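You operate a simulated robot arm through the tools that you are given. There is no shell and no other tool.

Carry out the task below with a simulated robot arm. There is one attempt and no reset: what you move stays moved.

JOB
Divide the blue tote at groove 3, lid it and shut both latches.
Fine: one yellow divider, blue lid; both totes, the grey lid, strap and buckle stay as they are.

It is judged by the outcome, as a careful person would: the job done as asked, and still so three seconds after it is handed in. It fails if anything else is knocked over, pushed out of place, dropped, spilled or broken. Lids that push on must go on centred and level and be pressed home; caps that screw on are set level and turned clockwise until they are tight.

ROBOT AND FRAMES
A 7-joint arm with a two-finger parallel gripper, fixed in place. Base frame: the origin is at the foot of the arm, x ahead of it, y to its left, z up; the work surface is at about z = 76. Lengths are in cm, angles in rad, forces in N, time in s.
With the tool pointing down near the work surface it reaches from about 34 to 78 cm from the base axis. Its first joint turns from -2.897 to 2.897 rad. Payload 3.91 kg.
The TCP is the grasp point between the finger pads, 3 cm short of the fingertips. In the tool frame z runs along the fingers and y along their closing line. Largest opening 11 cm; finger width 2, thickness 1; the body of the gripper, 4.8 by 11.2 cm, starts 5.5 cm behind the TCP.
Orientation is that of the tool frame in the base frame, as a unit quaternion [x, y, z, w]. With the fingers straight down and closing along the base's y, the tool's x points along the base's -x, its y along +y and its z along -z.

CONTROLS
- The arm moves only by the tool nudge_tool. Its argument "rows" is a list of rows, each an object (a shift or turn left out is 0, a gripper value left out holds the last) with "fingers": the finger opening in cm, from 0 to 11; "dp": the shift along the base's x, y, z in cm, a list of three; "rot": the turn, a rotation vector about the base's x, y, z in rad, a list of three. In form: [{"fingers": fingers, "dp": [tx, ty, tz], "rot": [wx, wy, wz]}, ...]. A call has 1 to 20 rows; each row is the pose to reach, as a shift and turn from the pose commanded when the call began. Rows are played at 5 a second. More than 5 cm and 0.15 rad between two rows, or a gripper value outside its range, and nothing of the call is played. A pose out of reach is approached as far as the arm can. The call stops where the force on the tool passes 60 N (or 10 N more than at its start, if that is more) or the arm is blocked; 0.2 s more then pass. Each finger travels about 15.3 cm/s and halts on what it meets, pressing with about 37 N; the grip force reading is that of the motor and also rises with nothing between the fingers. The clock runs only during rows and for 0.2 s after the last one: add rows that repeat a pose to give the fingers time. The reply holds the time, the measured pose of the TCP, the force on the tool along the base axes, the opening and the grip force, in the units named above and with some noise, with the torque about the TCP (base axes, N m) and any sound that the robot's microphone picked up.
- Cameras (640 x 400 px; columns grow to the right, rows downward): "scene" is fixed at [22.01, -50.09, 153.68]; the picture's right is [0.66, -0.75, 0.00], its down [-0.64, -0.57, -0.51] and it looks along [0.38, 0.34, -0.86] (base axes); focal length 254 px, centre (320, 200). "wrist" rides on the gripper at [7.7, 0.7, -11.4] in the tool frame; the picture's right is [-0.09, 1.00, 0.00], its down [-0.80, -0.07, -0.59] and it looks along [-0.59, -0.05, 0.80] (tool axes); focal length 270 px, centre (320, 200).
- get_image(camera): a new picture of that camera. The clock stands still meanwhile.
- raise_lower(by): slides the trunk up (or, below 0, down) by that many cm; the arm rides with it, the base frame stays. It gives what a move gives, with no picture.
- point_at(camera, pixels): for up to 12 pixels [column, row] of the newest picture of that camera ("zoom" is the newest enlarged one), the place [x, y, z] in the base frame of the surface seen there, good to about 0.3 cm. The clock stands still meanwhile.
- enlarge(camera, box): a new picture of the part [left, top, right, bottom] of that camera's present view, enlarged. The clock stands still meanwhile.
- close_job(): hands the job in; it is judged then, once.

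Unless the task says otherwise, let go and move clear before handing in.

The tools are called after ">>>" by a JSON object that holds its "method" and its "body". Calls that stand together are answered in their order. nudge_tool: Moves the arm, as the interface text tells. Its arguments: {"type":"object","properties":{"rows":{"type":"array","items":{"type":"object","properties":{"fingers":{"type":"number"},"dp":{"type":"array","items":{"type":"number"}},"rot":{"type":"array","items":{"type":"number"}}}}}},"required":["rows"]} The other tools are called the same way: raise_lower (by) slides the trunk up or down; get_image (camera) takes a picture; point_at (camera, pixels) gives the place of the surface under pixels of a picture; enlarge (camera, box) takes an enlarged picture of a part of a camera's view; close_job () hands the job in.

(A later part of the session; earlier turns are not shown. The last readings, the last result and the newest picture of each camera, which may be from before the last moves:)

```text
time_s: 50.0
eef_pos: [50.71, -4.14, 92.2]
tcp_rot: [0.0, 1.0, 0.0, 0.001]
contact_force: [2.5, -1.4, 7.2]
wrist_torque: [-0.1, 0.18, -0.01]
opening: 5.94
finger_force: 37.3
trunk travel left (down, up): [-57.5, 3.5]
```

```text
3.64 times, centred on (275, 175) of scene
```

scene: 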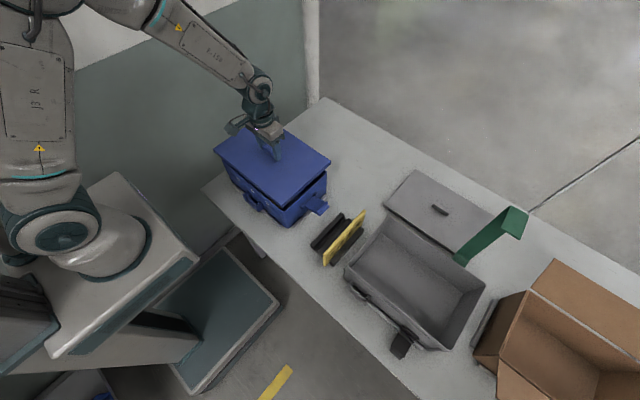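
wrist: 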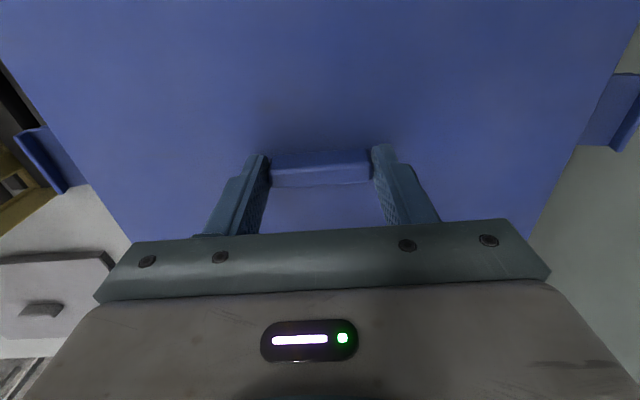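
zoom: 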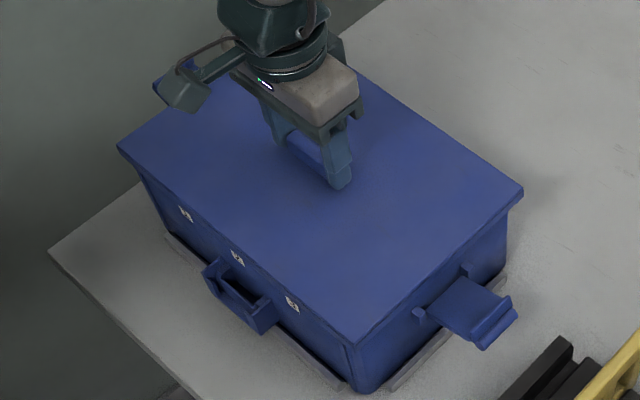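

>>> {"method": "enlarge", "body": {"camera": "scene", "box": [225, 150, 285, 210]}}

```text
6.67 times, centred on (255, 180) of scene
```

zoom: 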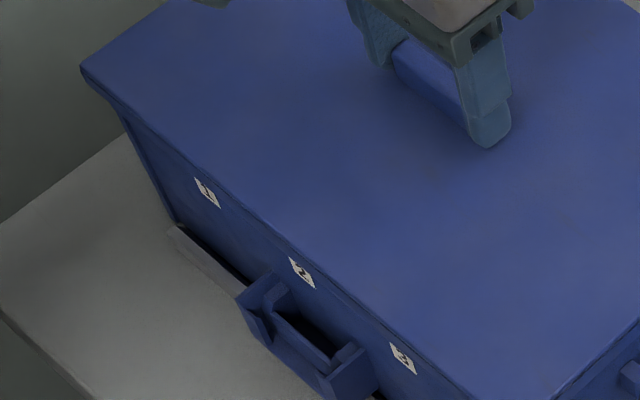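

>>> {"method": "point_at", "body": {"camera": "zoom", "pixels": [[170, 148], [175, 155], [180, 162], [290, 238], [293, 246], [296, 253], [400, 318], [405, 328], [407, 336], [120, 60], [300, 150], [420, 320]]}}

```text
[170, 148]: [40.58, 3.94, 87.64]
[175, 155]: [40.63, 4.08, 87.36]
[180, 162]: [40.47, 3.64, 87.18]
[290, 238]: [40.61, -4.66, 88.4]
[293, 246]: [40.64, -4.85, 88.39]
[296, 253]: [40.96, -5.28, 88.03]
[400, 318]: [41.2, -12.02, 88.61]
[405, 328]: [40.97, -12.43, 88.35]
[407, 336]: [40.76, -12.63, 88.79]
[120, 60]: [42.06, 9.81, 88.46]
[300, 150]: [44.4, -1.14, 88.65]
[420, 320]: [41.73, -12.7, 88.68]
```

The lid hardly followed the −0.16 because of friction under the slight vertical load. I'll ease it a bit further back in small steps and read where the vertical load disappears (that is where it drops home).

>>> {"method": "nudge_tool", "body": {"rows": [{"fingers": 5, "dp": [-0.06, 0, 0]}, {"fingers": 5, "dp": [-0.12, 0, 0]}, {"fingers": 5, "dp": [-0.12, 0, 0]}]}}

>>> {"method": "enlarge", "body": {"camera": "scene", "box": [225, 150, 285, 210]}}

```text
time_s: 50.8
eef_pos: [50.76, -4.21, 92.06]
tcp_rot: [0.001, 1.0, 0.0, 0.0]
contact_force: [2.1, 0.0, 4.6]
wrist_torque: [0.01, -0.74, 0.03]
opening: 5.91
finger_force: 36.9
trunk travel left (down, up): [-57.5, 3.5]
```

```text
6.67 times, centred on (255, 180) of scene
```

zoom: 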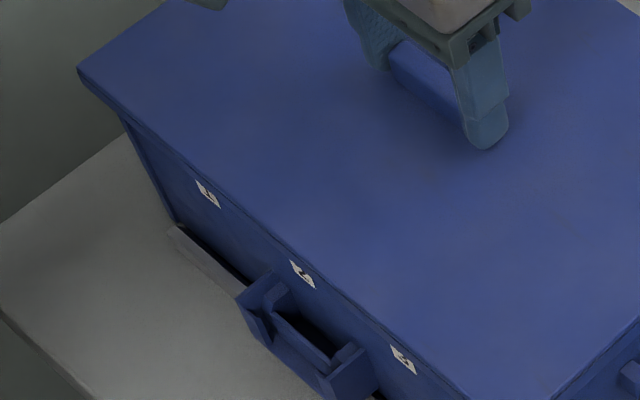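

Readings are small now (Fz 4.6 N, Fx 2 N). Let me see where the lid sits: measure near and far skirt edges in this state.

>>> {"method": "point_at", "body": {"camera": "zoom", "pixels": [[168, 149], [173, 155], [178, 161], [284, 240], [288, 246], [292, 252], [400, 324], [405, 332], [408, 338], [230, 210], [380, 330], [160, 190]]}}

>>> {"method": "enlarge", "body": {"camera": "scene", "box": [295, 140, 335, 180]}}

```text
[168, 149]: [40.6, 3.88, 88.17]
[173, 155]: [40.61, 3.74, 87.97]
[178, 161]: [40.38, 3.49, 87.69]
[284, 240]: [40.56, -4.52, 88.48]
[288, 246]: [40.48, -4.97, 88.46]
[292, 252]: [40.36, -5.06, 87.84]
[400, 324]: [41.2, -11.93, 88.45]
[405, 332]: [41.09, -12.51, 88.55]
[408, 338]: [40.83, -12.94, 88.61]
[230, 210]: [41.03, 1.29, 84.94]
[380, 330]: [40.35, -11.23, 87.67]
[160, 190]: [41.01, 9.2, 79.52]
```

```text
10.00 times, centred on (315, 160) of scene
```

zoom: 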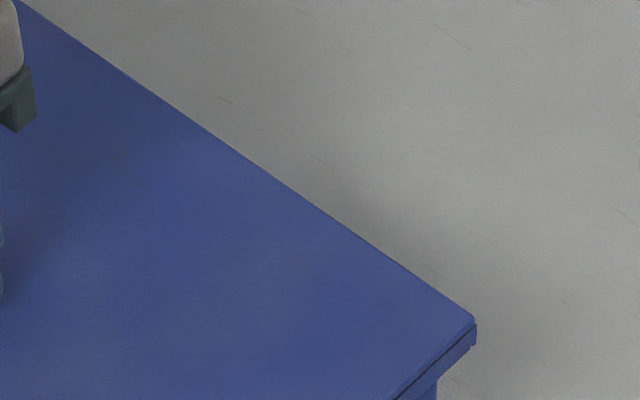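

>>> {"method": "point_at", "body": {"camera": "zoom", "pixels": [[120, 75], [125, 73], [250, 160], [255, 162], [350, 232], [355, 234], [470, 320], [470, 335], [465, 345], [400, 393], [420, 370], [432, 390]]}}

```text
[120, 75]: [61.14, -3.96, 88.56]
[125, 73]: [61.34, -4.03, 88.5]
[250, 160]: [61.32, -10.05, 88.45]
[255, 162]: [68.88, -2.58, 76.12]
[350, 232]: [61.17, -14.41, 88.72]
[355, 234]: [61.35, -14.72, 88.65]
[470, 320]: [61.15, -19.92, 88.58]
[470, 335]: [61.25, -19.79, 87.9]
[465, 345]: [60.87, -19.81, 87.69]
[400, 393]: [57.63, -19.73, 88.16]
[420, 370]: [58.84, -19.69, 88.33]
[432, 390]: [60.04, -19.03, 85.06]
```

Lid now spans x≈40.4…61.3 (centre ≈50.85), essentially concentric with the tote. Releasing gently and rising.

>>> {"method": "nudge_tool", "body": {"rows": [{"fingers": 5, "dp": [0.04, 0, 0.04]}, {"fingers": 5.9, "dp": [0.04, 0, 0.04]}, {"fingers": 6.6, "dp": [0.04, 0, 0.04]}, {"fingers": 8, "dp": [0.04, 0, 0.04]}, {"fingers": 8, "dp": [0.04, 0, 1]}, {"fingers": 8, "dp": [0.04, 0, 3]}, {"fingers": 8, "dp": [0.04, 0, 6]}, {"fingers": 8, "dp": [0.04, 0, 8]}, {"fingers": 8, "dp": [0.04, 0, 8]}]}}

>>> {"method": "enlarge", "body": {"camera": "scene", "box": [205, 120, 345, 230]}}

>>> {"method": "enlarge", "body": {"camera": "scene", "box": [225, 150, 285, 210]}}

```text
time_s: 52.8
eef_pos: [50.83, -4.03, 100.2]
tcp_rot: [0.0, 1.0, 0.001, 0.0]
contact_force: [0.0, 0.5, -0.6]
wrist_torque: [0.01, 0.0, -0.02]
opening: 8.04
finger_force: 0.1
trunk travel left (down, up): [-57.5, 3.5]
```

```text
3.64 times, centred on (275, 175) of scene
```

zoom: 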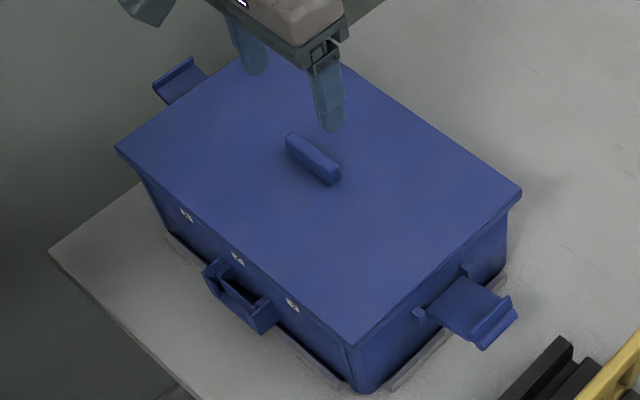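

```text
6.67 times, centred on (255, 180) of scene
```

zoom: 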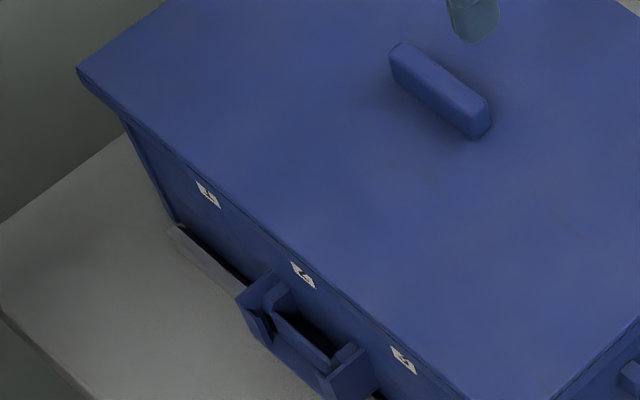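

The lid is centred and level. Next the right latch: I'll move out over it while turning the tool +90° about z, so the fingers close along x.

>>> {"method": "nudge_tool", "body": {"rows": [{"fingers": 8, "dp": [0, -1, 2], "rot": [0, 0, 0.14]}, {"fingers": 8, "dp": [0.05, -3, 4], "rot": [0, 0, 0.28]}, {"fingers": 8, "dp": [0.1, -6, 5], "rot": [0, 0, 0.42]}, {"fingers": 8, "dp": [0.15, -9, 5], "rot": [0, 0, 0.56]}, {"fingers": 8, "dp": [0.2, -12, 5], "rot": [0, 0, 0.7]}, {"fingers": 8, "dp": [0.26, -15, 5], "rot": [0, 0, 0.84]}, {"fingers": 8, "dp": [0.26, -18, 5], "rot": [0, 0, 0.98]}, {"fingers": 8, "dp": [0.26, -20, 5], "rot": [0, 0, 1.12]}, {"fingers": 8, "dp": [0.26, -21.8, 5], "rot": [0, 0, 1.26]}, {"fingers": 8, "dp": [0.26, -21.8, 5], "rot": [0, 0, 1.4]}, {"fingers": 8, "dp": [0.26, -21.8, 5], "rot": [0, 0, 1.5]}, {"fingers": 8, "dp": [0.26, -21.8, 5], "rot": [0, 0, 1.5708]}, {"fingers": 8, "dp": [0.26, -21.8, 5], "rot": [0, 0, 1.5708]}]}}

>>> {"method": "get_image", "body": {"camera": "wrist"}}

>>> {"method": "get_image", "body": {"camera": "scene"}}

```text
time_s: 55.6
eef_pos: [50.92, -25.86, 105.02]
tcp_rot: [0.707, -0.707, 0.0, 0.0]
contact_force: [-0.1, -0.5, -0.6]
wrist_torque: [0.02, -0.01, -0.01]
opening: 7.99
finger_force: 0.1
trunk travel left (down, up): [-57.5, 3.5]
```

```text
taken
```

wrist: 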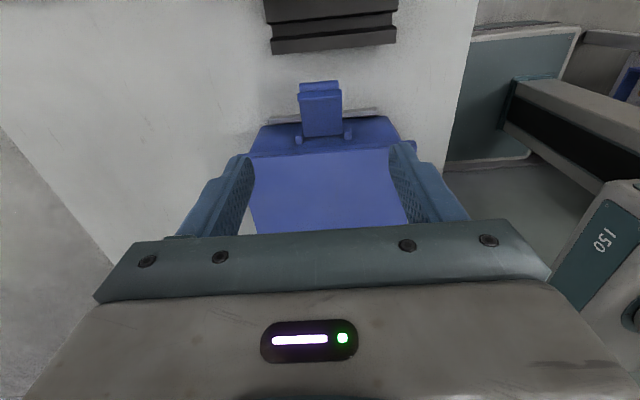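

```text
taken
```

scene: 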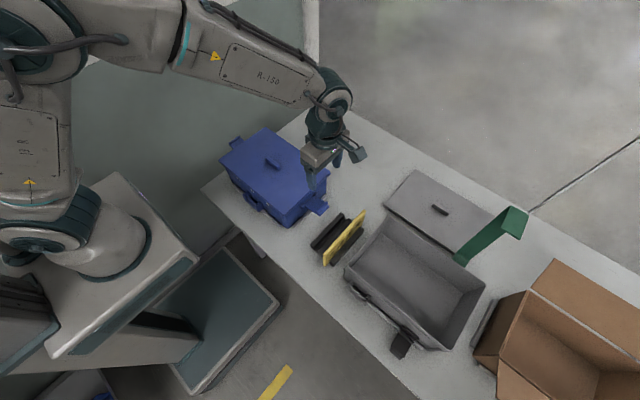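

The tool turned cleanly; in the wrist view the latch flap spans columns 299–342 (centre ≈320.5), aligned with the tool axis. Measuring the flap from here.

>>> {"method": "enlarge", "body": {"camera": "wrist", "box": [270, 65, 370, 150]}}

>>> {"method": "point_at", "body": {"camera": "wrist", "pixels": [[301, 86], [338, 84], [320, 85], [299, 95], [340, 94], [320, 95], [304, 115], [340, 112], [320, 125], [298, 137], [348, 134], [320, 158]]}}

```text
4.71 times, centred on (320, 108) of wrist
```

zoom: 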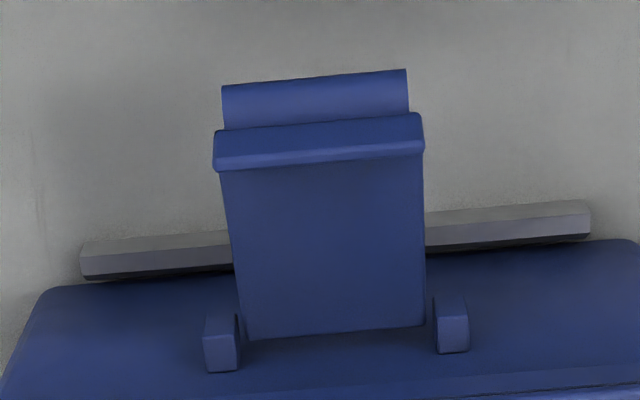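

```text
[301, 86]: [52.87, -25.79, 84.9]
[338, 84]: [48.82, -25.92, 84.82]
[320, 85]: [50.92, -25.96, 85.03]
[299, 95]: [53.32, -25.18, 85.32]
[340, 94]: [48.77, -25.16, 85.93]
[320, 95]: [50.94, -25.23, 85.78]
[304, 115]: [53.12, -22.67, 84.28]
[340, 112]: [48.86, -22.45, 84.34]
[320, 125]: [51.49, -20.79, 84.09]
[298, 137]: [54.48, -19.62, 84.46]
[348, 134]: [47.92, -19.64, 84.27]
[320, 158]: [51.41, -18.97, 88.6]
```

The wrist view confirms flap x 48.75–53.35, bar at (y −25.9, z 84.9), hinge ≈(y −19.8, z 84). I plan to lift the flap by its end bar from below/outside with closed fingers and a 45° tilt; first I'll check surroundings (the left wall and the rack) for clearance.

>>> {"method": "point_at", "body": {"camera": "scene", "pixels": [[200, 120], [150, 110], [230, 60], [285, 100], [205, 190], [180, 140], [300, 50], [215, 180], [345, 240], [358, 215], [347, 268], [412, 195]]}}

>>> {"method": "enlarge", "body": {"camera": "scene", "box": [280, 180, 370, 270]}}

```text
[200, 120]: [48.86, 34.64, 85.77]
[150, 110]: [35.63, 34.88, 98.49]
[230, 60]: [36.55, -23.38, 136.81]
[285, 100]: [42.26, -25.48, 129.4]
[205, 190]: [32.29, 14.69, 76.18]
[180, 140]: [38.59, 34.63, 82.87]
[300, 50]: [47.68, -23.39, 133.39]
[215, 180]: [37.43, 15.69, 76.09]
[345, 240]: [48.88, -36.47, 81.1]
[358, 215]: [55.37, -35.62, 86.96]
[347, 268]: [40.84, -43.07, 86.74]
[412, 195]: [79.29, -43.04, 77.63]
```

```text
4.44 times, centred on (325, 225) of scene
```

zoom: 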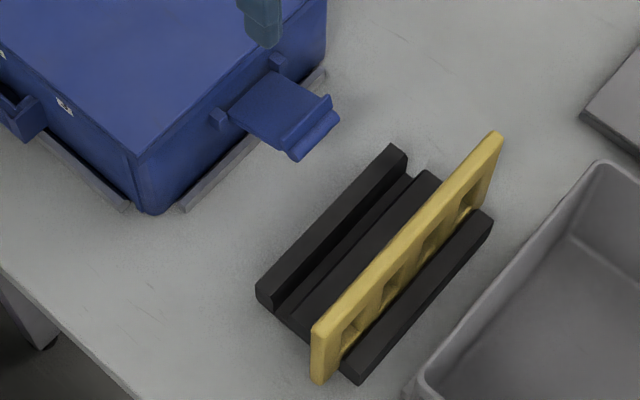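

There is a wall at y≈34.7 beyond the left latch, so tilting outward isn't possible there. Instead I'll lean the tool back toward the robot (fingers pointing +x and down at 45°) and lift the flap from under its −x edge, which works on both sides. First testing that tilt at a safe height.

>>> {"method": "nudge_tool", "body": {"rows": [{"fingers": 5, "dp": [-1, 0, 0], "rot": [0, -0.13, 0]}, {"fingers": 2, "dp": [-2.5, 0, 0], "rot": [0, -0.26, 0]}, {"fingers": 0, "dp": [-4, 0.1, 0], "rot": [0, -0.39, 0]}, {"fingers": 0, "dp": [-5.5, 0.2, -1], "rot": [0, -0.52, 0]}, {"fingers": 0, "dp": [-7, 0.3, -2], "rot": [0, -0.65, 0]}, {"fingers": 0, "dp": [-8.5, 0.4, -3], "rot": [0, -0.785, 0]}, {"fingers": 0, "dp": [-8.5, 0.4, -5], "rot": [0, -0.785, 0]}, {"fingers": 0, "dp": [-8.5, 0.4, -5], "rot": [0, -0.785, 0]}]}}

>>> {"method": "get_image", "body": {"camera": "scene"}}

>>> {"method": "get_image", "body": {"camera": "wrist"}}

```text
time_s: 57.4
eef_pos: [42.53, -25.48, 100.17]
tcp_rot: [-0.653, 0.653, -0.271, 0.27]
contact_force: [0.2, -0.9, -0.5]
wrist_torque: [0.0, -0.01, 0.01]
opening: 0.0
finger_force: 36.6
trunk travel left (down, up): [-57.5, 3.5]
```

```text
taken
```

scene: 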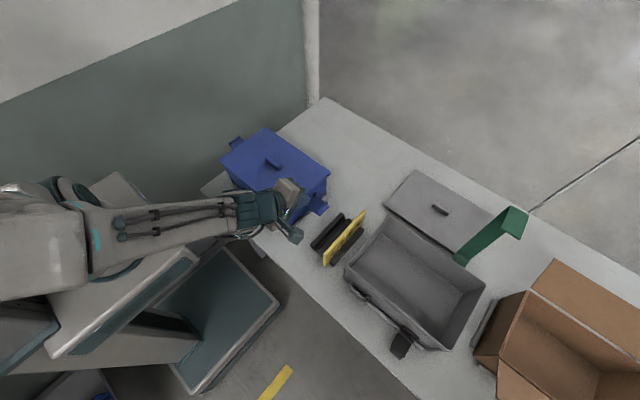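

```text
taken
```

wrist: 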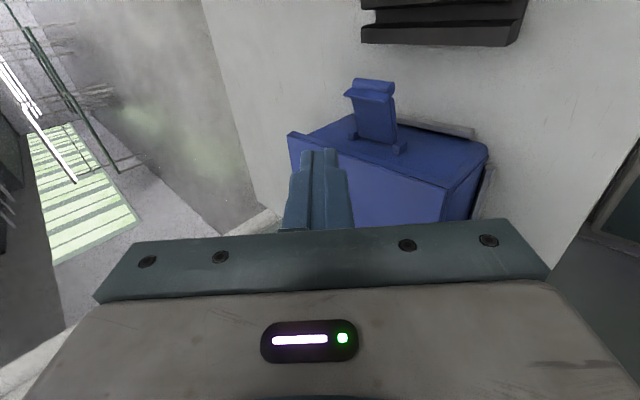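

The tilted pose is reachable and clear. Now descending outside the latch to below flap level, then sliding +x so the fingertips are under the flap's −x edge.

>>> {"method": "nudge_tool", "body": {"rows": [{"dp": [0, 0, -3]}, {"dp": [0, 0, -6]}, {"dp": [0, 0, -9]}, {"dp": [0, 0, -12]}, {"dp": [0, 0, -14.5]}, {"dp": [0, 0, -16.3]}, {"dp": [0, 0, -16.3]}]}}

>>> {"method": "enlarge", "body": {"camera": "scene", "box": [240, 160, 370, 270]}}

>>> {"method": "get_image", "body": {"camera": "wrist"}}

```text
time_s: 59.0
eef_pos: [42.3, -25.52, 83.57]
tcp_rot: [0.654, -0.653, 0.27, -0.271]
contact_force: [0.3, 0.0, -0.5]
wrist_torque: [-0.01, 0.02, -0.03]
opening: 0.0
finger_force: 37.2
trunk travel left (down, up): [-57.5, 3.5]
```

```text
3.64 times, centred on (305, 215) of scene
```

zoom: 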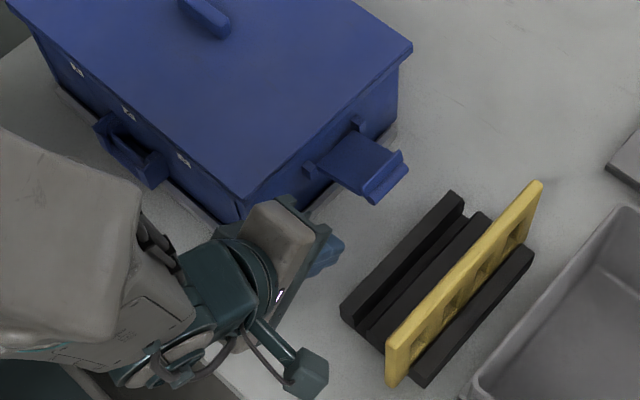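

```text
taken
```

wrist: 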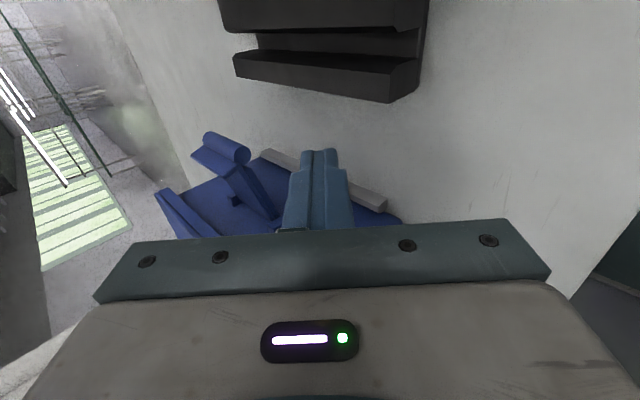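

The flap (wrist view (225,165)) is ahead of the closed fingers (320,190). Sliding +x in small steps to bring the tips under its edge.

>>> {"method": "nudge_tool", "body": {"rows": [{"dp": [1, 0, 0]}, {"dp": [2, 0, 0]}, {"dp": [3, 0, 0]}, {"dp": [3.8, 0, 0]}, {"dp": [4.4, 0, 0]}, {"dp": [4.4, 0, 0]}]}}

>>> {"method": "enlarge", "body": {"camera": "scene", "box": [260, 170, 350, 250]}}

>>> {"method": "get_image", "body": {"camera": "wrist"}}

```text
time_s: 60.4
eef_pos: [46.9, -25.51, 83.73]
tcp_rot: [0.654, -0.653, 0.27, -0.271]
contact_force: [-0.3, 0.4, 0.0]
wrist_torque: [0.02, -0.01, 0.0]
opening: 0.0
finger_force: 37.2
trunk travel left (down, up): [-57.5, 3.5]
```

```text
5.00 times, centred on (305, 210) of scene
```

zoom: 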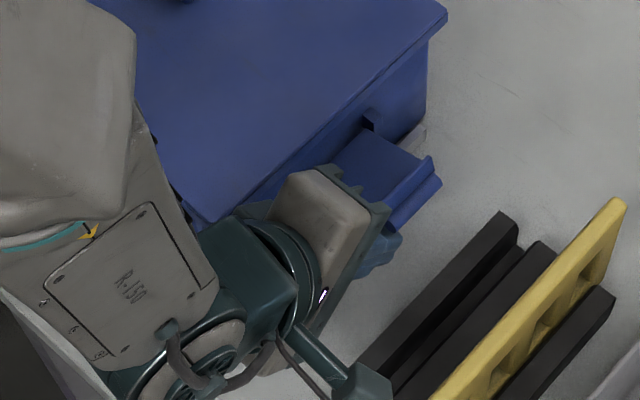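

```text
taken
```

wrist: 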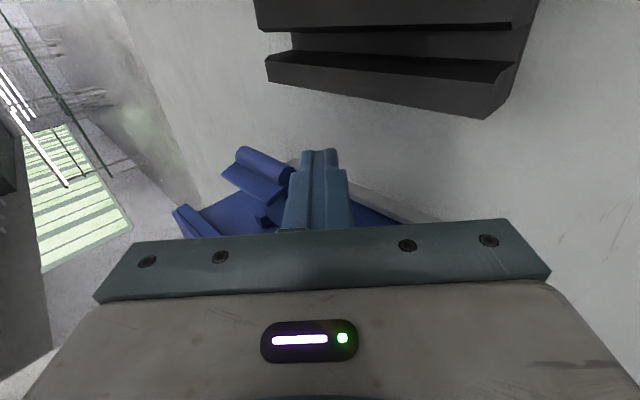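

The tips are just below the flap's near end (bar end at (292,172), finger edge at column 302). Now lifting along an arc about the hinge, first to ~30°, and checking.

>>> {"method": "nudge_tool", "body": {"rows": [{"dp": [0, -0.1, 0.4]}, {"dp": [0, -0.2, 0.9]}, {"dp": [0, -0.22, 1.31]}, {"dp": [0, -0.15, 1.75]}, {"dp": [0, -0.07, 2.16]}, {"dp": [0, 0.08, 2.6]}, {"dp": [0, 0.24, 2.98]}, {"dp": [0, 0.24, 2.98]}]}}

>>> {"method": "get_image", "body": {"camera": "wrist"}}

>>> {"method": "enlarge", "body": {"camera": "scene", "box": [260, 170, 350, 250]}}

```text
time_s: 62.2
eef_pos: [46.92, -25.31, 86.67]
tcp_rot: [-0.653, 0.653, -0.27, 0.271]
contact_force: [-1.0, 1.3, -1.1]
wrist_torque: [0.04, 0.01, 0.04]
opening: 0.02
finger_force: 37.2
trunk travel left (down, up): [-57.5, 3.5]
```

```text
taken
```

wrist: 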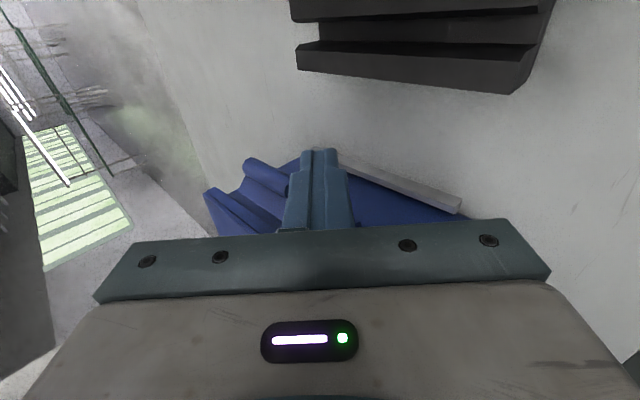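

```text
5.00 times, centred on (305, 210) of scene
```

zoom: 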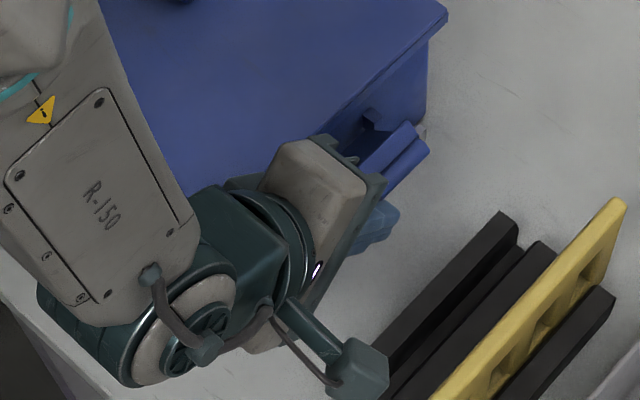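

The flap is rising with only ~1–2 N. Continuing along the arc to ~60°.

>>> {"method": "nudge_tool", "body": {"rows": [{"dp": [0, 0.2, 0.4]}, {"dp": [0, 0.44, 0.76]}, {"dp": [0, 0.72, 1.1]}, {"dp": [0, 1.01, 1.42]}, {"dp": [0, 1.34, 1.71]}, {"dp": [0, 1.68, 1.98]}, {"dp": [0, 1.68, 1.98]}]}}

>>> {"method": "get_image", "body": {"camera": "wrist"}}

>>> {"method": "enlarge", "body": {"camera": "scene", "box": [260, 170, 350, 250]}}

```text
time_s: 63.8
eef_pos: [46.91, -23.69, 88.76]
tcp_rot: [-0.652, 0.654, -0.271, 0.27]
contact_force: [-1.4, 0.0, -0.7]
wrist_torque: [-0.02, 0.0, 0.01]
opening: 0.0
finger_force: 37.5
trunk travel left (down, up): [-57.5, 3.5]
```

```text
taken
```

wrist: 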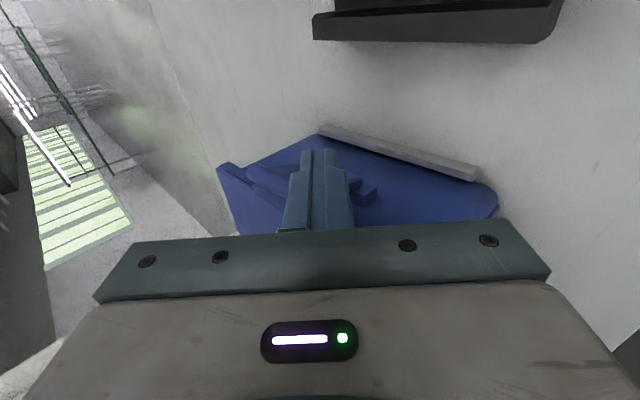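

```text
5.00 times, centred on (305, 210) of scene
```

zoom: 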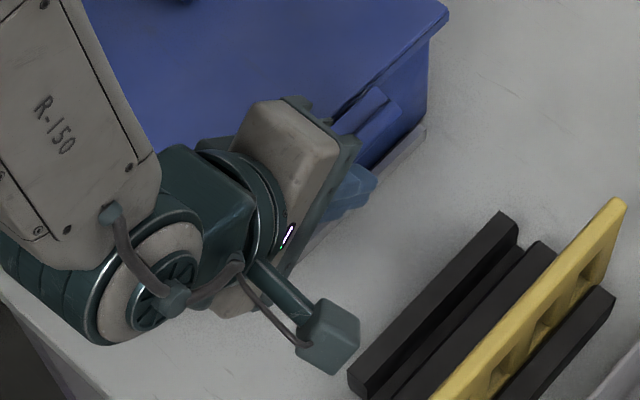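

The flap is now ~60° up (scene zoom (370,105)), force still tiny. Continuing to push it in toward vertical, watching force.

>>> {"method": "nudge_tool", "body": {"rows": [{"dp": [0, 0.38, 0.22]}, {"dp": [0, 0.76, 0.43]}, {"dp": [0, 1.17, 0.6]}, {"dp": [0, 1.59, 0.73]}, {"dp": [0, 1.9, 0.8]}, {"dp": [0, 2.1, 0.84]}, {"dp": [0, 2.1, 0.84]}]}}

>>> {"method": "get_image", "body": {"camera": "wrist"}}

>>> {"method": "enlarge", "body": {"camera": "scene", "box": [260, 160, 340, 230]}}

```text
time_s: 65.4
eef_pos: [46.93, -21.73, 89.56]
tcp_rot: [-0.652, 0.655, -0.271, 0.27]
contact_force: [-3.9, -8.7, -1.9]
wrist_torque: [-0.02, 0.03, -0.12]
opening: 0.0
finger_force: 36.6
trunk travel left (down, up): [-57.5, 3.5]
```

```text
taken
```

wrist: 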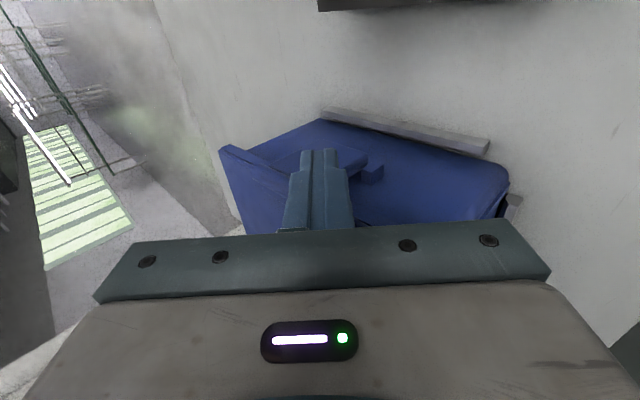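

```text
5.71 times, centred on (300, 195) of scene
```

zoom: 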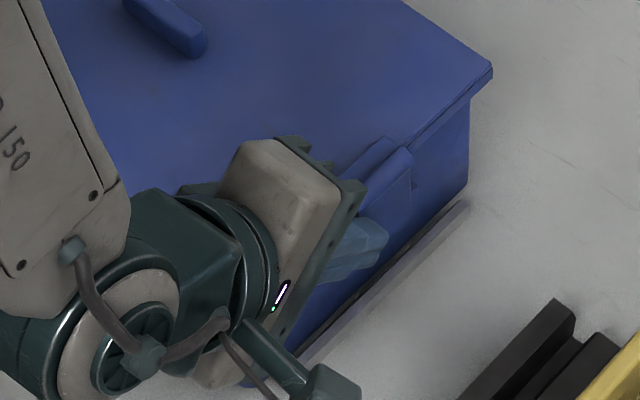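

Resistance of ~9 N in y now; the ridge seems to be arriving over the lid edge. Let me inspect the hook relative to the lid edge closely.

>>> {"method": "enlarge", "body": {"camera": "scene", "box": [300, 175, 330, 200]}}

```text
16.00 times, centred on (315, 188) of scene
```

zoom: 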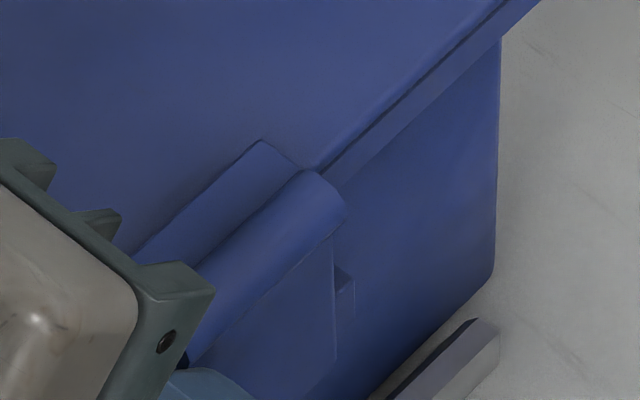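

>>> {"method": "point_at", "body": {"camera": "zoom", "pixels": [[262, 145], [280, 165], [220, 190], [300, 185], [330, 195], [250, 250], [300, 290], [320, 330], [230, 330], [325, 165], [360, 145], [240, 130]]}}

```text
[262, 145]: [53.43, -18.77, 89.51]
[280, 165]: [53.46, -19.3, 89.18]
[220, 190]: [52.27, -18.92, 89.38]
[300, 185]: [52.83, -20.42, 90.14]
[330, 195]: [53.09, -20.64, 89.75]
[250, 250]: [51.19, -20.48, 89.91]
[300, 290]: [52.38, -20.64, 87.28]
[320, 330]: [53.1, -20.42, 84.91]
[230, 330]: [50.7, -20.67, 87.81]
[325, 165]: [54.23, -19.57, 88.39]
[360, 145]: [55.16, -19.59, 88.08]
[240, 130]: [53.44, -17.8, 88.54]
```

The hook ridge tip is at (y −18.8, z 89.4), over the lid's edge; the flap still leans out ~5°. Pushing a little further in small steps, watching force and sound.

>>> {"method": "nudge_tool", "body": {"rows": [{"dp": [0, 0.1, 0.02]}, {"dp": [0, 0.2, 0.04]}, {"dp": [0, 0.3, 0.06]}, {"dp": [0, 0.3, 0.06]}]}}

>>> {"method": "enlarge", "body": {"camera": "scene", "box": [300, 175, 330, 200]}}

```text
time_s: 66.4
eef_pos: [46.92, -20.88, 89.49]
tcp_rot: [0.656, -0.652, 0.267, -0.272]
contact_force: [-7.1, -11.4, -0.9]
wrist_torque: [-0.24, 0.11, -0.13]
opening: 0.02
finger_force: 37.2
trunk travel left (down, up): [-57.5, 3.5]
```

```text
16.00 times, centred on (315, 188) of scene
```

zoom: 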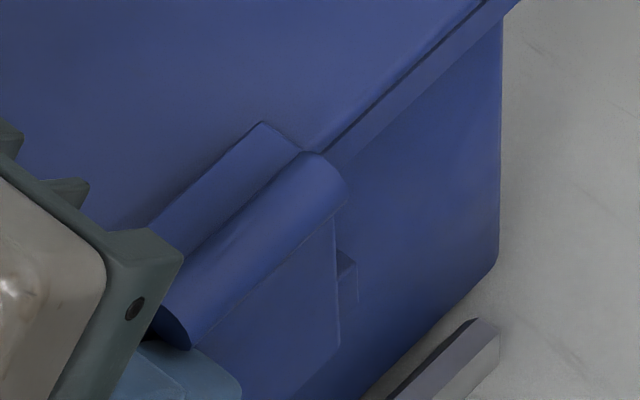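

The tool shows ~11 N and the picture suggests the lid/tote shifted slightly (~0.2–0.3 cm) in +y. I'll stop pushing, measure, and see.

>>> {"method": "point_at", "body": {"camera": "zoom", "pixels": [[265, 128], [285, 145], [200, 190], [300, 170], [330, 185], [250, 240], [300, 290], [320, 330], [345, 145], [420, 75], [450, 200], [470, 350]]}}

>>> {"method": "enlarge", "body": {"camera": "scene", "box": [205, 120, 345, 230]}}

```text
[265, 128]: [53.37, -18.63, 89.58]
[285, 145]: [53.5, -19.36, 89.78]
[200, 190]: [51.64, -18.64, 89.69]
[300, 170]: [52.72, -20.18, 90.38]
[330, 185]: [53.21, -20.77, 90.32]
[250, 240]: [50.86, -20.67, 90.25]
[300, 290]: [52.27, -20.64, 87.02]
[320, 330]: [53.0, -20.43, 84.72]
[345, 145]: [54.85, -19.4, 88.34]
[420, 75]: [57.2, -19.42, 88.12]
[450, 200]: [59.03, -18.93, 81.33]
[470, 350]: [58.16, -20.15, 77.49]
```

```text
3.64 times, centred on (275, 175) of scene
```

zoom: 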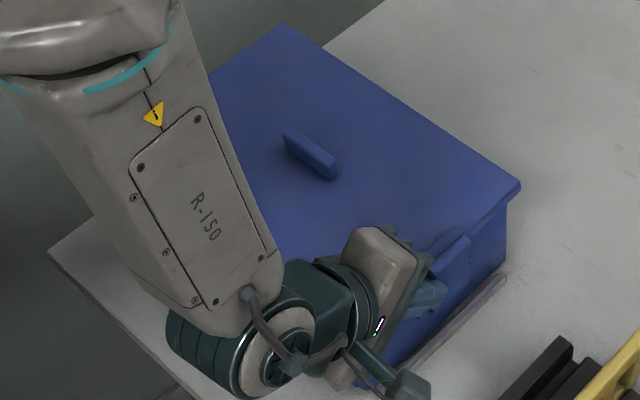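

The right end of the tote appears to be tipping up slightly (lid corner rose from (521,193) to (520,187)). Backing off immediately, gently.

>>> {"method": "nudge_tool", "body": {"rows": [{"dp": [0, -0.15, 0]}, {"dp": [0, -0.3, 0]}, {"dp": [0, -0.45, 0]}, {"dp": [0, -0.6, 0]}, {"dp": [0, -0.6, 0]}]}}

>>> {"method": "enlarge", "body": {"camera": "scene", "box": [205, 120, 345, 230]}}

>>> {"method": "enlarge", "body": {"camera": "scene", "box": [300, 175, 330, 200]}}

```text
time_s: 67.6
eef_pos: [46.84, -21.68, 89.64]
tcp_rot: [-0.653, 0.653, -0.27, 0.271]
contact_force: [-1.8, 1.4, -3.6]
wrist_torque: [-0.02, 0.1, 0.05]
opening: 0.02
finger_force: 37.1
trunk travel left (down, up): [-57.5, 3.5]
```

```text
3.64 times, centred on (275, 175) of scene
```

zoom: 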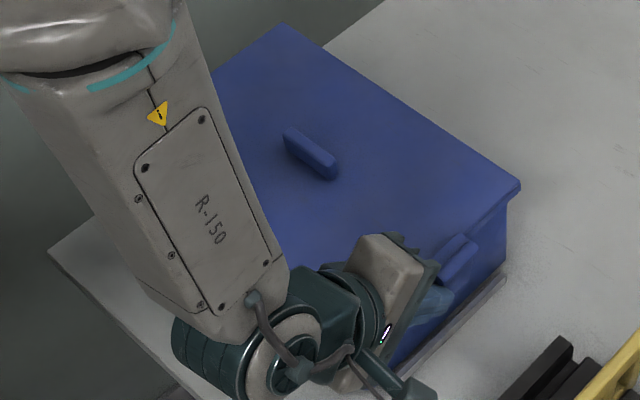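

```text
16.00 times, centred on (315, 188) of scene
```

zoom: 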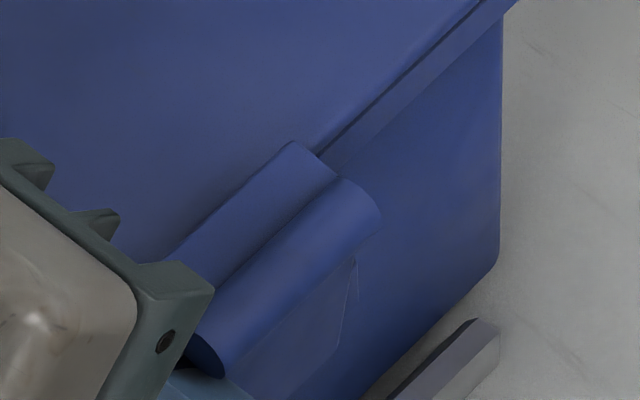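

The tote has slid very slightly but isn't tipped, and forces are now ~0. The flap is resting on the fingers at ~75°. Let me look at how it sits.

>>> {"method": "get_image", "body": {"camera": "wrist"}}

>>> {"method": "enlarge", "body": {"camera": "wrist", "box": [210, 90, 430, 230]}}

>>> {"method": "point_at", "body": {"camera": "zoom", "pixels": [[100, 100], [140, 120], [180, 140], [60, 130], [200, 160], [430, 190], [380, 160], [300, 60]]}}

```text
taken
```

wrist: 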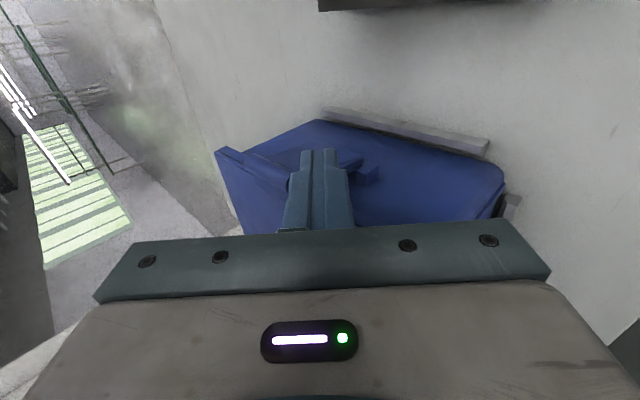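

```text
2.86 times, centred on (320, 160) of wrist
```

zoom: 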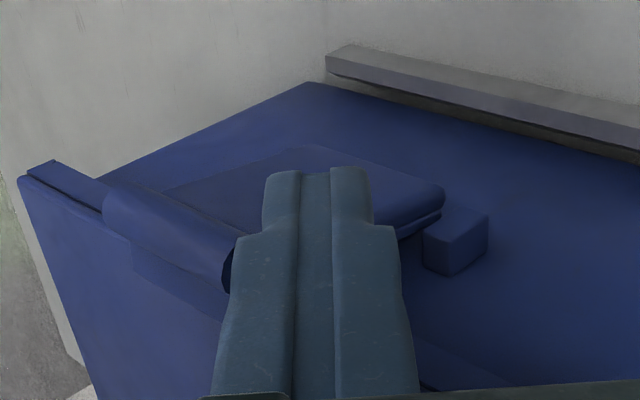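

```text
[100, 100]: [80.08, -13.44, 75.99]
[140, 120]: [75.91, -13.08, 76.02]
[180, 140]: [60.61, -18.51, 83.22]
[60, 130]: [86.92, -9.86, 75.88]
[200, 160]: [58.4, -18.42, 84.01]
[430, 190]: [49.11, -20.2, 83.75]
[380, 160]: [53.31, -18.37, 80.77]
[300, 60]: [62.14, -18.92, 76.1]
```

The view shows the bar's −x end (228,265) jammed against the finger's shoulder, which explains the side force. I'll shift the fingers away from it (−0.45 in x and z), still supporting the flap's outer face, and push in again gently.

>>> {"method": "nudge_tool", "body": {"rows": [{"dp": [-0.2, 0, -0.2]}, {"dp": [-0.45, 0, -0.45]}, {"dp": [-0.45, 0.1, -0.45]}, {"dp": [-0.45, 0.2, -0.45]}, {"dp": [-0.45, 0.3, -0.45]}, {"dp": [-0.45, 0.3, -0.45]}]}}

>>> {"method": "enlarge", "body": {"camera": "wrist", "box": [210, 90, 430, 230]}}

>>> {"method": "enlarge", "body": {"camera": "scene", "box": [300, 175, 330, 200]}}

```text
time_s: 69.0
eef_pos: [46.35, -21.55, 89.18]
tcp_rot: [-0.653, 0.654, -0.271, 0.27]
contact_force: [-0.2, -0.6, 0.6]
wrist_torque: [0.02, 0.01, 0.02]
opening: 0.0
finger_force: 37.0
trunk travel left (down, up): [-57.5, 3.5]
```

```text
2.86 times, centred on (320, 160) of wrist
```

zoom: 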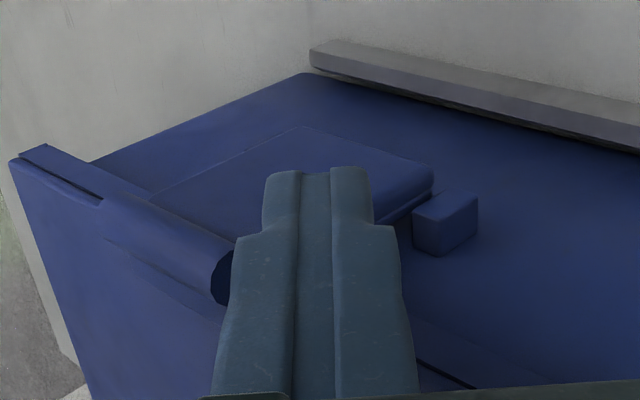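

```text
16.00 times, centred on (315, 188) of scene
```

zoom: 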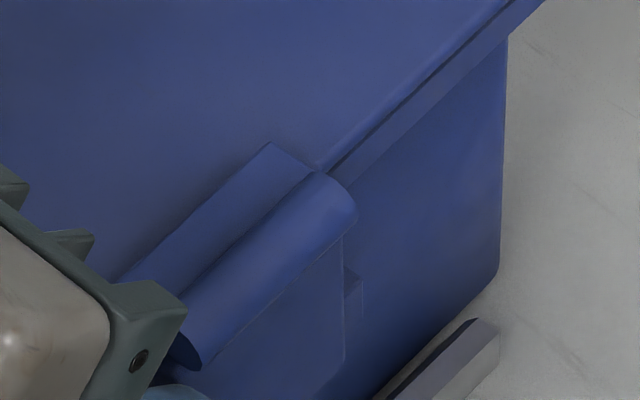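

The tote has settled back to its original place (corner at (498,275)); the earlier lift came from the shoulder wedging under the bar. Now pushing on the flap's face only, gently.

>>> {"method": "nudge_tool", "body": {"rows": [{"dp": [0, 0.1, 0]}, {"dp": [0, 0.2, 0]}, {"dp": [0, 0.3, 0]}, {"dp": [0, 0.3, 0]}]}}

>>> {"method": "enlarge", "body": {"camera": "wrist", "box": [210, 90, 430, 230]}}

>>> {"method": "enlarge", "body": {"camera": "scene", "box": [300, 175, 330, 200]}}

```text
time_s: 70.0
eef_pos: [46.53, -21.28, 89.17]
tcp_rot: [-0.653, 0.654, -0.271, 0.27]
contact_force: [0.2, 0.2, 0.7]
wrist_torque: [0.01, -0.05, -0.04]
opening: 0.0
finger_force: 37.0
trunk travel left (down, up): [-57.5, 3.5]
```

```text
2.86 times, centred on (320, 160) of wrist
```

zoom: 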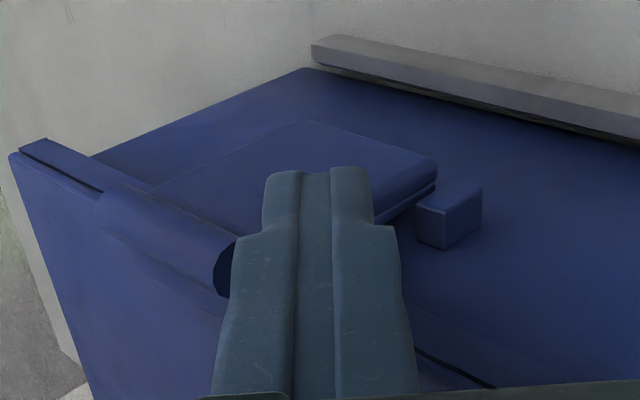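

```text
16.00 times, centred on (315, 188) of scene
```

zoom: 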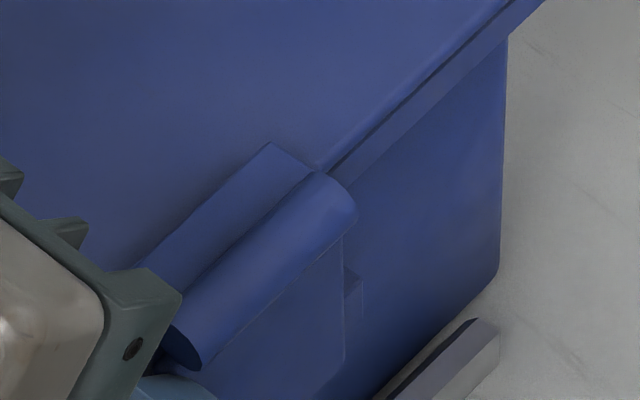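

The fingers moved 0.3 without force and the flap didn't move, so it may be holding by itself at ~85°. I'll withdraw the fingers along −x a bit to see whether it stays.

>>> {"method": "nudge_tool", "body": {"rows": [{"dp": [-0.5, 0, 0]}, {"dp": [-1.0, 0, 0]}, {"dp": [-2.0, 0, 0]}, {"dp": [-2.0, 0, 0]}]}}

>>> {"method": "enlarge", "body": {"camera": "wrist", "box": [210, 90, 430, 230]}}

>>> {"method": "enlarge", "body": {"camera": "scene", "box": [300, 175, 330, 200]}}

```text
time_s: 71.0
eef_pos: [44.42, -21.12, 89.13]
tcp_rot: [-0.653, 0.653, -0.271, 0.271]
contact_force: [0.2, -0.7, -0.4]
wrist_torque: [0.0, 0.01, 0.02]
opening: 0.0
finger_force: 36.6
trunk travel left (down, up): [-57.5, 3.5]
```

```text
2.86 times, centred on (320, 160) of wrist
```

zoom: 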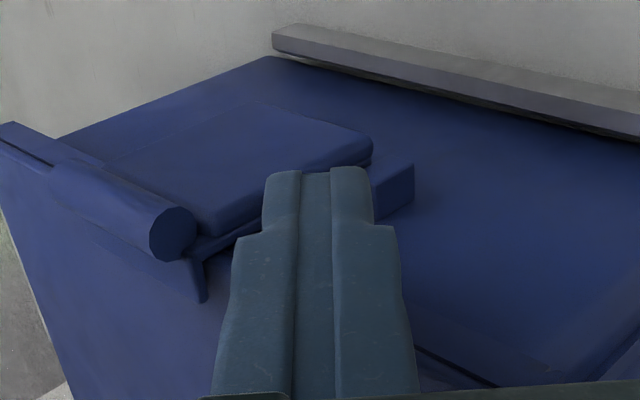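

```text
16.00 times, centred on (315, 188) of scene
```

zoom: 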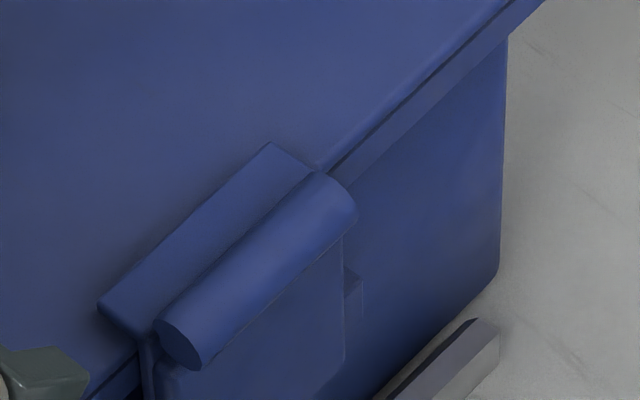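

The flap stays upright by itself with its hook over the lid edge. I'll measure its lean precisely from this clear view.

>>> {"method": "point_at", "body": {"camera": "zoom", "pixels": [[200, 320], [250, 250], [180, 230], [300, 300], [330, 350], [150, 170], [220, 180], [130, 330], [100, 330], [268, 150], [180, 360], [330, 240]]}}

>>> {"method": "enlarge", "body": {"camera": "wrist", "box": [210, 100, 360, 200]}}

```text
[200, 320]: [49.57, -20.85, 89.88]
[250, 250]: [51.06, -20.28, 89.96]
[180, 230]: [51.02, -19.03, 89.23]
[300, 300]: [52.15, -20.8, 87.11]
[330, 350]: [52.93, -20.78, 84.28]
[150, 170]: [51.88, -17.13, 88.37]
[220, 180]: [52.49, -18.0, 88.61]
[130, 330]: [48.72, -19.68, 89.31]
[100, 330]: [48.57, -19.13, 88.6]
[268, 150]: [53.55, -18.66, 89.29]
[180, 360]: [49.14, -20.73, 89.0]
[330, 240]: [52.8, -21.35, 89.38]
```

```text
4.00 times, centred on (285, 150) of wrist
```

zoom: 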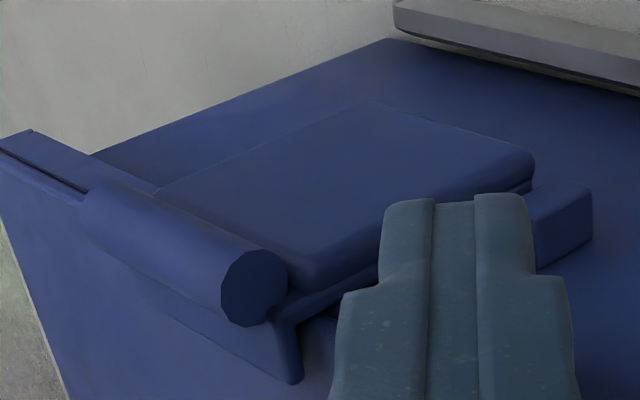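

Those readings (from the scene zoom) show the flap's outer face at y≈−20.8 both at z=87.1 and z=84.3: vertical, with the hook ridge at z≈89.3 over the lid (top 88.5). Cross-checking with the wrist zoom.

>>> {"method": "point_at", "body": {"camera": "zoom", "pixels": [[200, 235], [260, 220], [330, 220], [400, 180], [460, 160], [510, 165], [450, 100], [300, 120], [250, 290], [290, 360], [560, 220], [90, 180]]}}

```text
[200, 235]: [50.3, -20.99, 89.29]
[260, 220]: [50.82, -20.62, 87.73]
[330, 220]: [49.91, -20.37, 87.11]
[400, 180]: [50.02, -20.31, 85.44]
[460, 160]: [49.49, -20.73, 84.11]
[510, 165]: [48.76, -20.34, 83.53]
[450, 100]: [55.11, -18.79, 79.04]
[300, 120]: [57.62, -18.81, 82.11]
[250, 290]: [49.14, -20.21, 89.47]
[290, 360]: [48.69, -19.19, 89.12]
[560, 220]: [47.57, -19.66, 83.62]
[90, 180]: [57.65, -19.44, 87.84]
```

The right latch is upright with its hook over the lid. Now moving to the left latch: retreat, rise, and traverse high over to y≈+17.

>>> {"method": "nudge_tool", "body": {"rows": [{"dp": [-1.5, -0.3, 1]}, {"dp": [-2, -0.5, 4]}, {"dp": [-2, 0, 8]}, {"dp": [-2, 0, 12]}, {"dp": [-2, 0, 16]}, {"dp": [-2, 4.5, 17]}, {"dp": [-2, 9, 17]}, {"dp": [-2, 13.5, 17]}, {"dp": [-2, 18, 17]}, {"dp": [-2, 22.5, 17]}, {"dp": [-2, 27, 17]}, {"dp": [-2, 31.5, 17]}, {"dp": [-2, 36, 17]}, {"dp": [-2, 38.5, 17]}, {"dp": [-2, 38.5, 17]}]}}

>>> {"method": "get_image", "body": {"camera": "wrist"}}

>>> {"method": "get_image", "body": {"camera": "scene"}}

```text
time_s: 74.2
eef_pos: [42.38, 17.44, 106.18]
tcp_rot: [0.653, -0.653, 0.271, -0.27]
contact_force: [0.5, 0.6, 0.5]
wrist_torque: [-0.03, -0.01, -0.01]
opening: 0.0
finger_force: 37.3
out of reach, approached as far as the arm can: row 7, 8, 9, 10, 11, 12, 13
trunk travel left (down, up): [-57.5, 3.5]
```

```text
taken
```

wrist: 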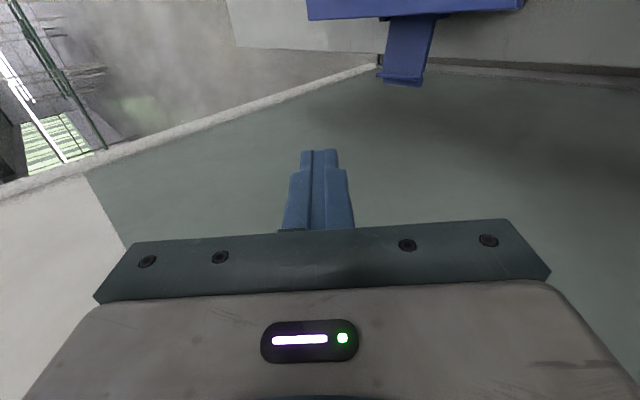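

```text
taken
```

scene: 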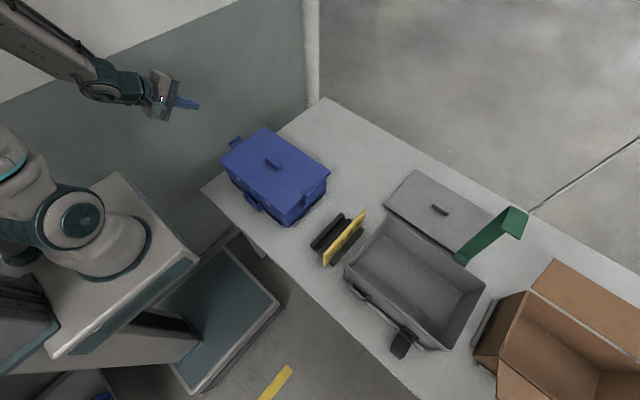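

Some mid-way poses were clipped but the final pose was reached. With the arm out of the way I'll inspect the tote and both latches.

>>> {"method": "enlarge", "body": {"camera": "scene", "box": [205, 115, 345, 230]}}

>>> {"method": "enlarge", "body": {"camera": "scene", "box": [285, 165, 340, 215]}}

>>> {"method": "enlarge", "body": {"camera": "scene", "box": [215, 120, 275, 170]}}

```text
3.48 times, centred on (275, 172) of scene
```

zoom: 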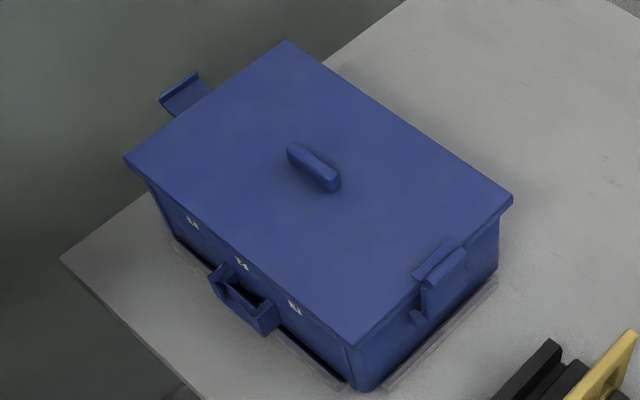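

```text
8.00 times, centred on (312, 190) of scene
```

zoom: 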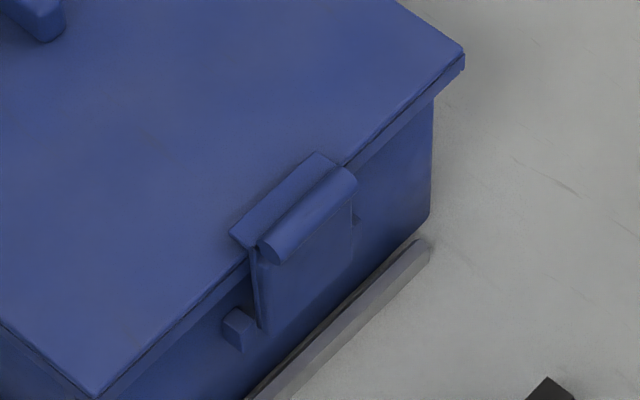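

```text
8.00 times, centred on (245, 145) of scene
```

zoom: 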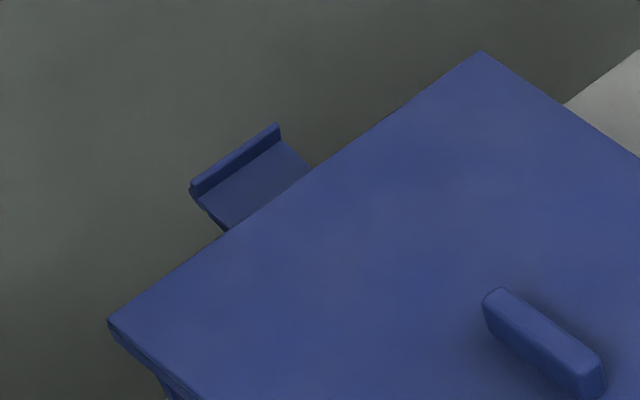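

The right latch is clearly up with its hook on the lid, the tote in place. Measuring the left latch.

>>> {"method": "point_at", "body": {"camera": "zoom", "pixels": [[193, 185], [275, 127], [235, 155], [200, 197], [277, 138], [240, 172], [225, 200], [290, 155], [255, 180], [222, 226], [308, 170], [195, 193]]}}

>>> {"method": "point_at", "body": {"camera": "wrist", "pixels": [[382, 78], [420, 84], [400, 82], [382, 72], [422, 76], [400, 75], [392, 50], [428, 52], [395, 28], [432, 30], [410, 40], [385, 83]]}}

```text
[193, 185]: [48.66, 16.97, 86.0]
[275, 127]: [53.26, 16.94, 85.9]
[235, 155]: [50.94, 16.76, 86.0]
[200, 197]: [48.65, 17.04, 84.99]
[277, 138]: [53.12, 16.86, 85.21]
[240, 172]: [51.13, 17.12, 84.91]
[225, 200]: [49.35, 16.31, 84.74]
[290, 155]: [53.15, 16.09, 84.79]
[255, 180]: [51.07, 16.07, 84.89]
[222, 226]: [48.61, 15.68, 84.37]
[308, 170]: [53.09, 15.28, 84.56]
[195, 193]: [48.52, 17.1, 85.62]
```

```text
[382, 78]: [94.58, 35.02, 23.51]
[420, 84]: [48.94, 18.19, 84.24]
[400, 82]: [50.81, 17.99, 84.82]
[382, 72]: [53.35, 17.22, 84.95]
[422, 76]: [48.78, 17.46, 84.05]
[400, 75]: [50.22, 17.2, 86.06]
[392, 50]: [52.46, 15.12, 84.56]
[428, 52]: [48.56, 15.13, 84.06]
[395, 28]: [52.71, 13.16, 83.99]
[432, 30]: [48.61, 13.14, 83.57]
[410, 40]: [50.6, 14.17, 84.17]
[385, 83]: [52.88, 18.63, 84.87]
```

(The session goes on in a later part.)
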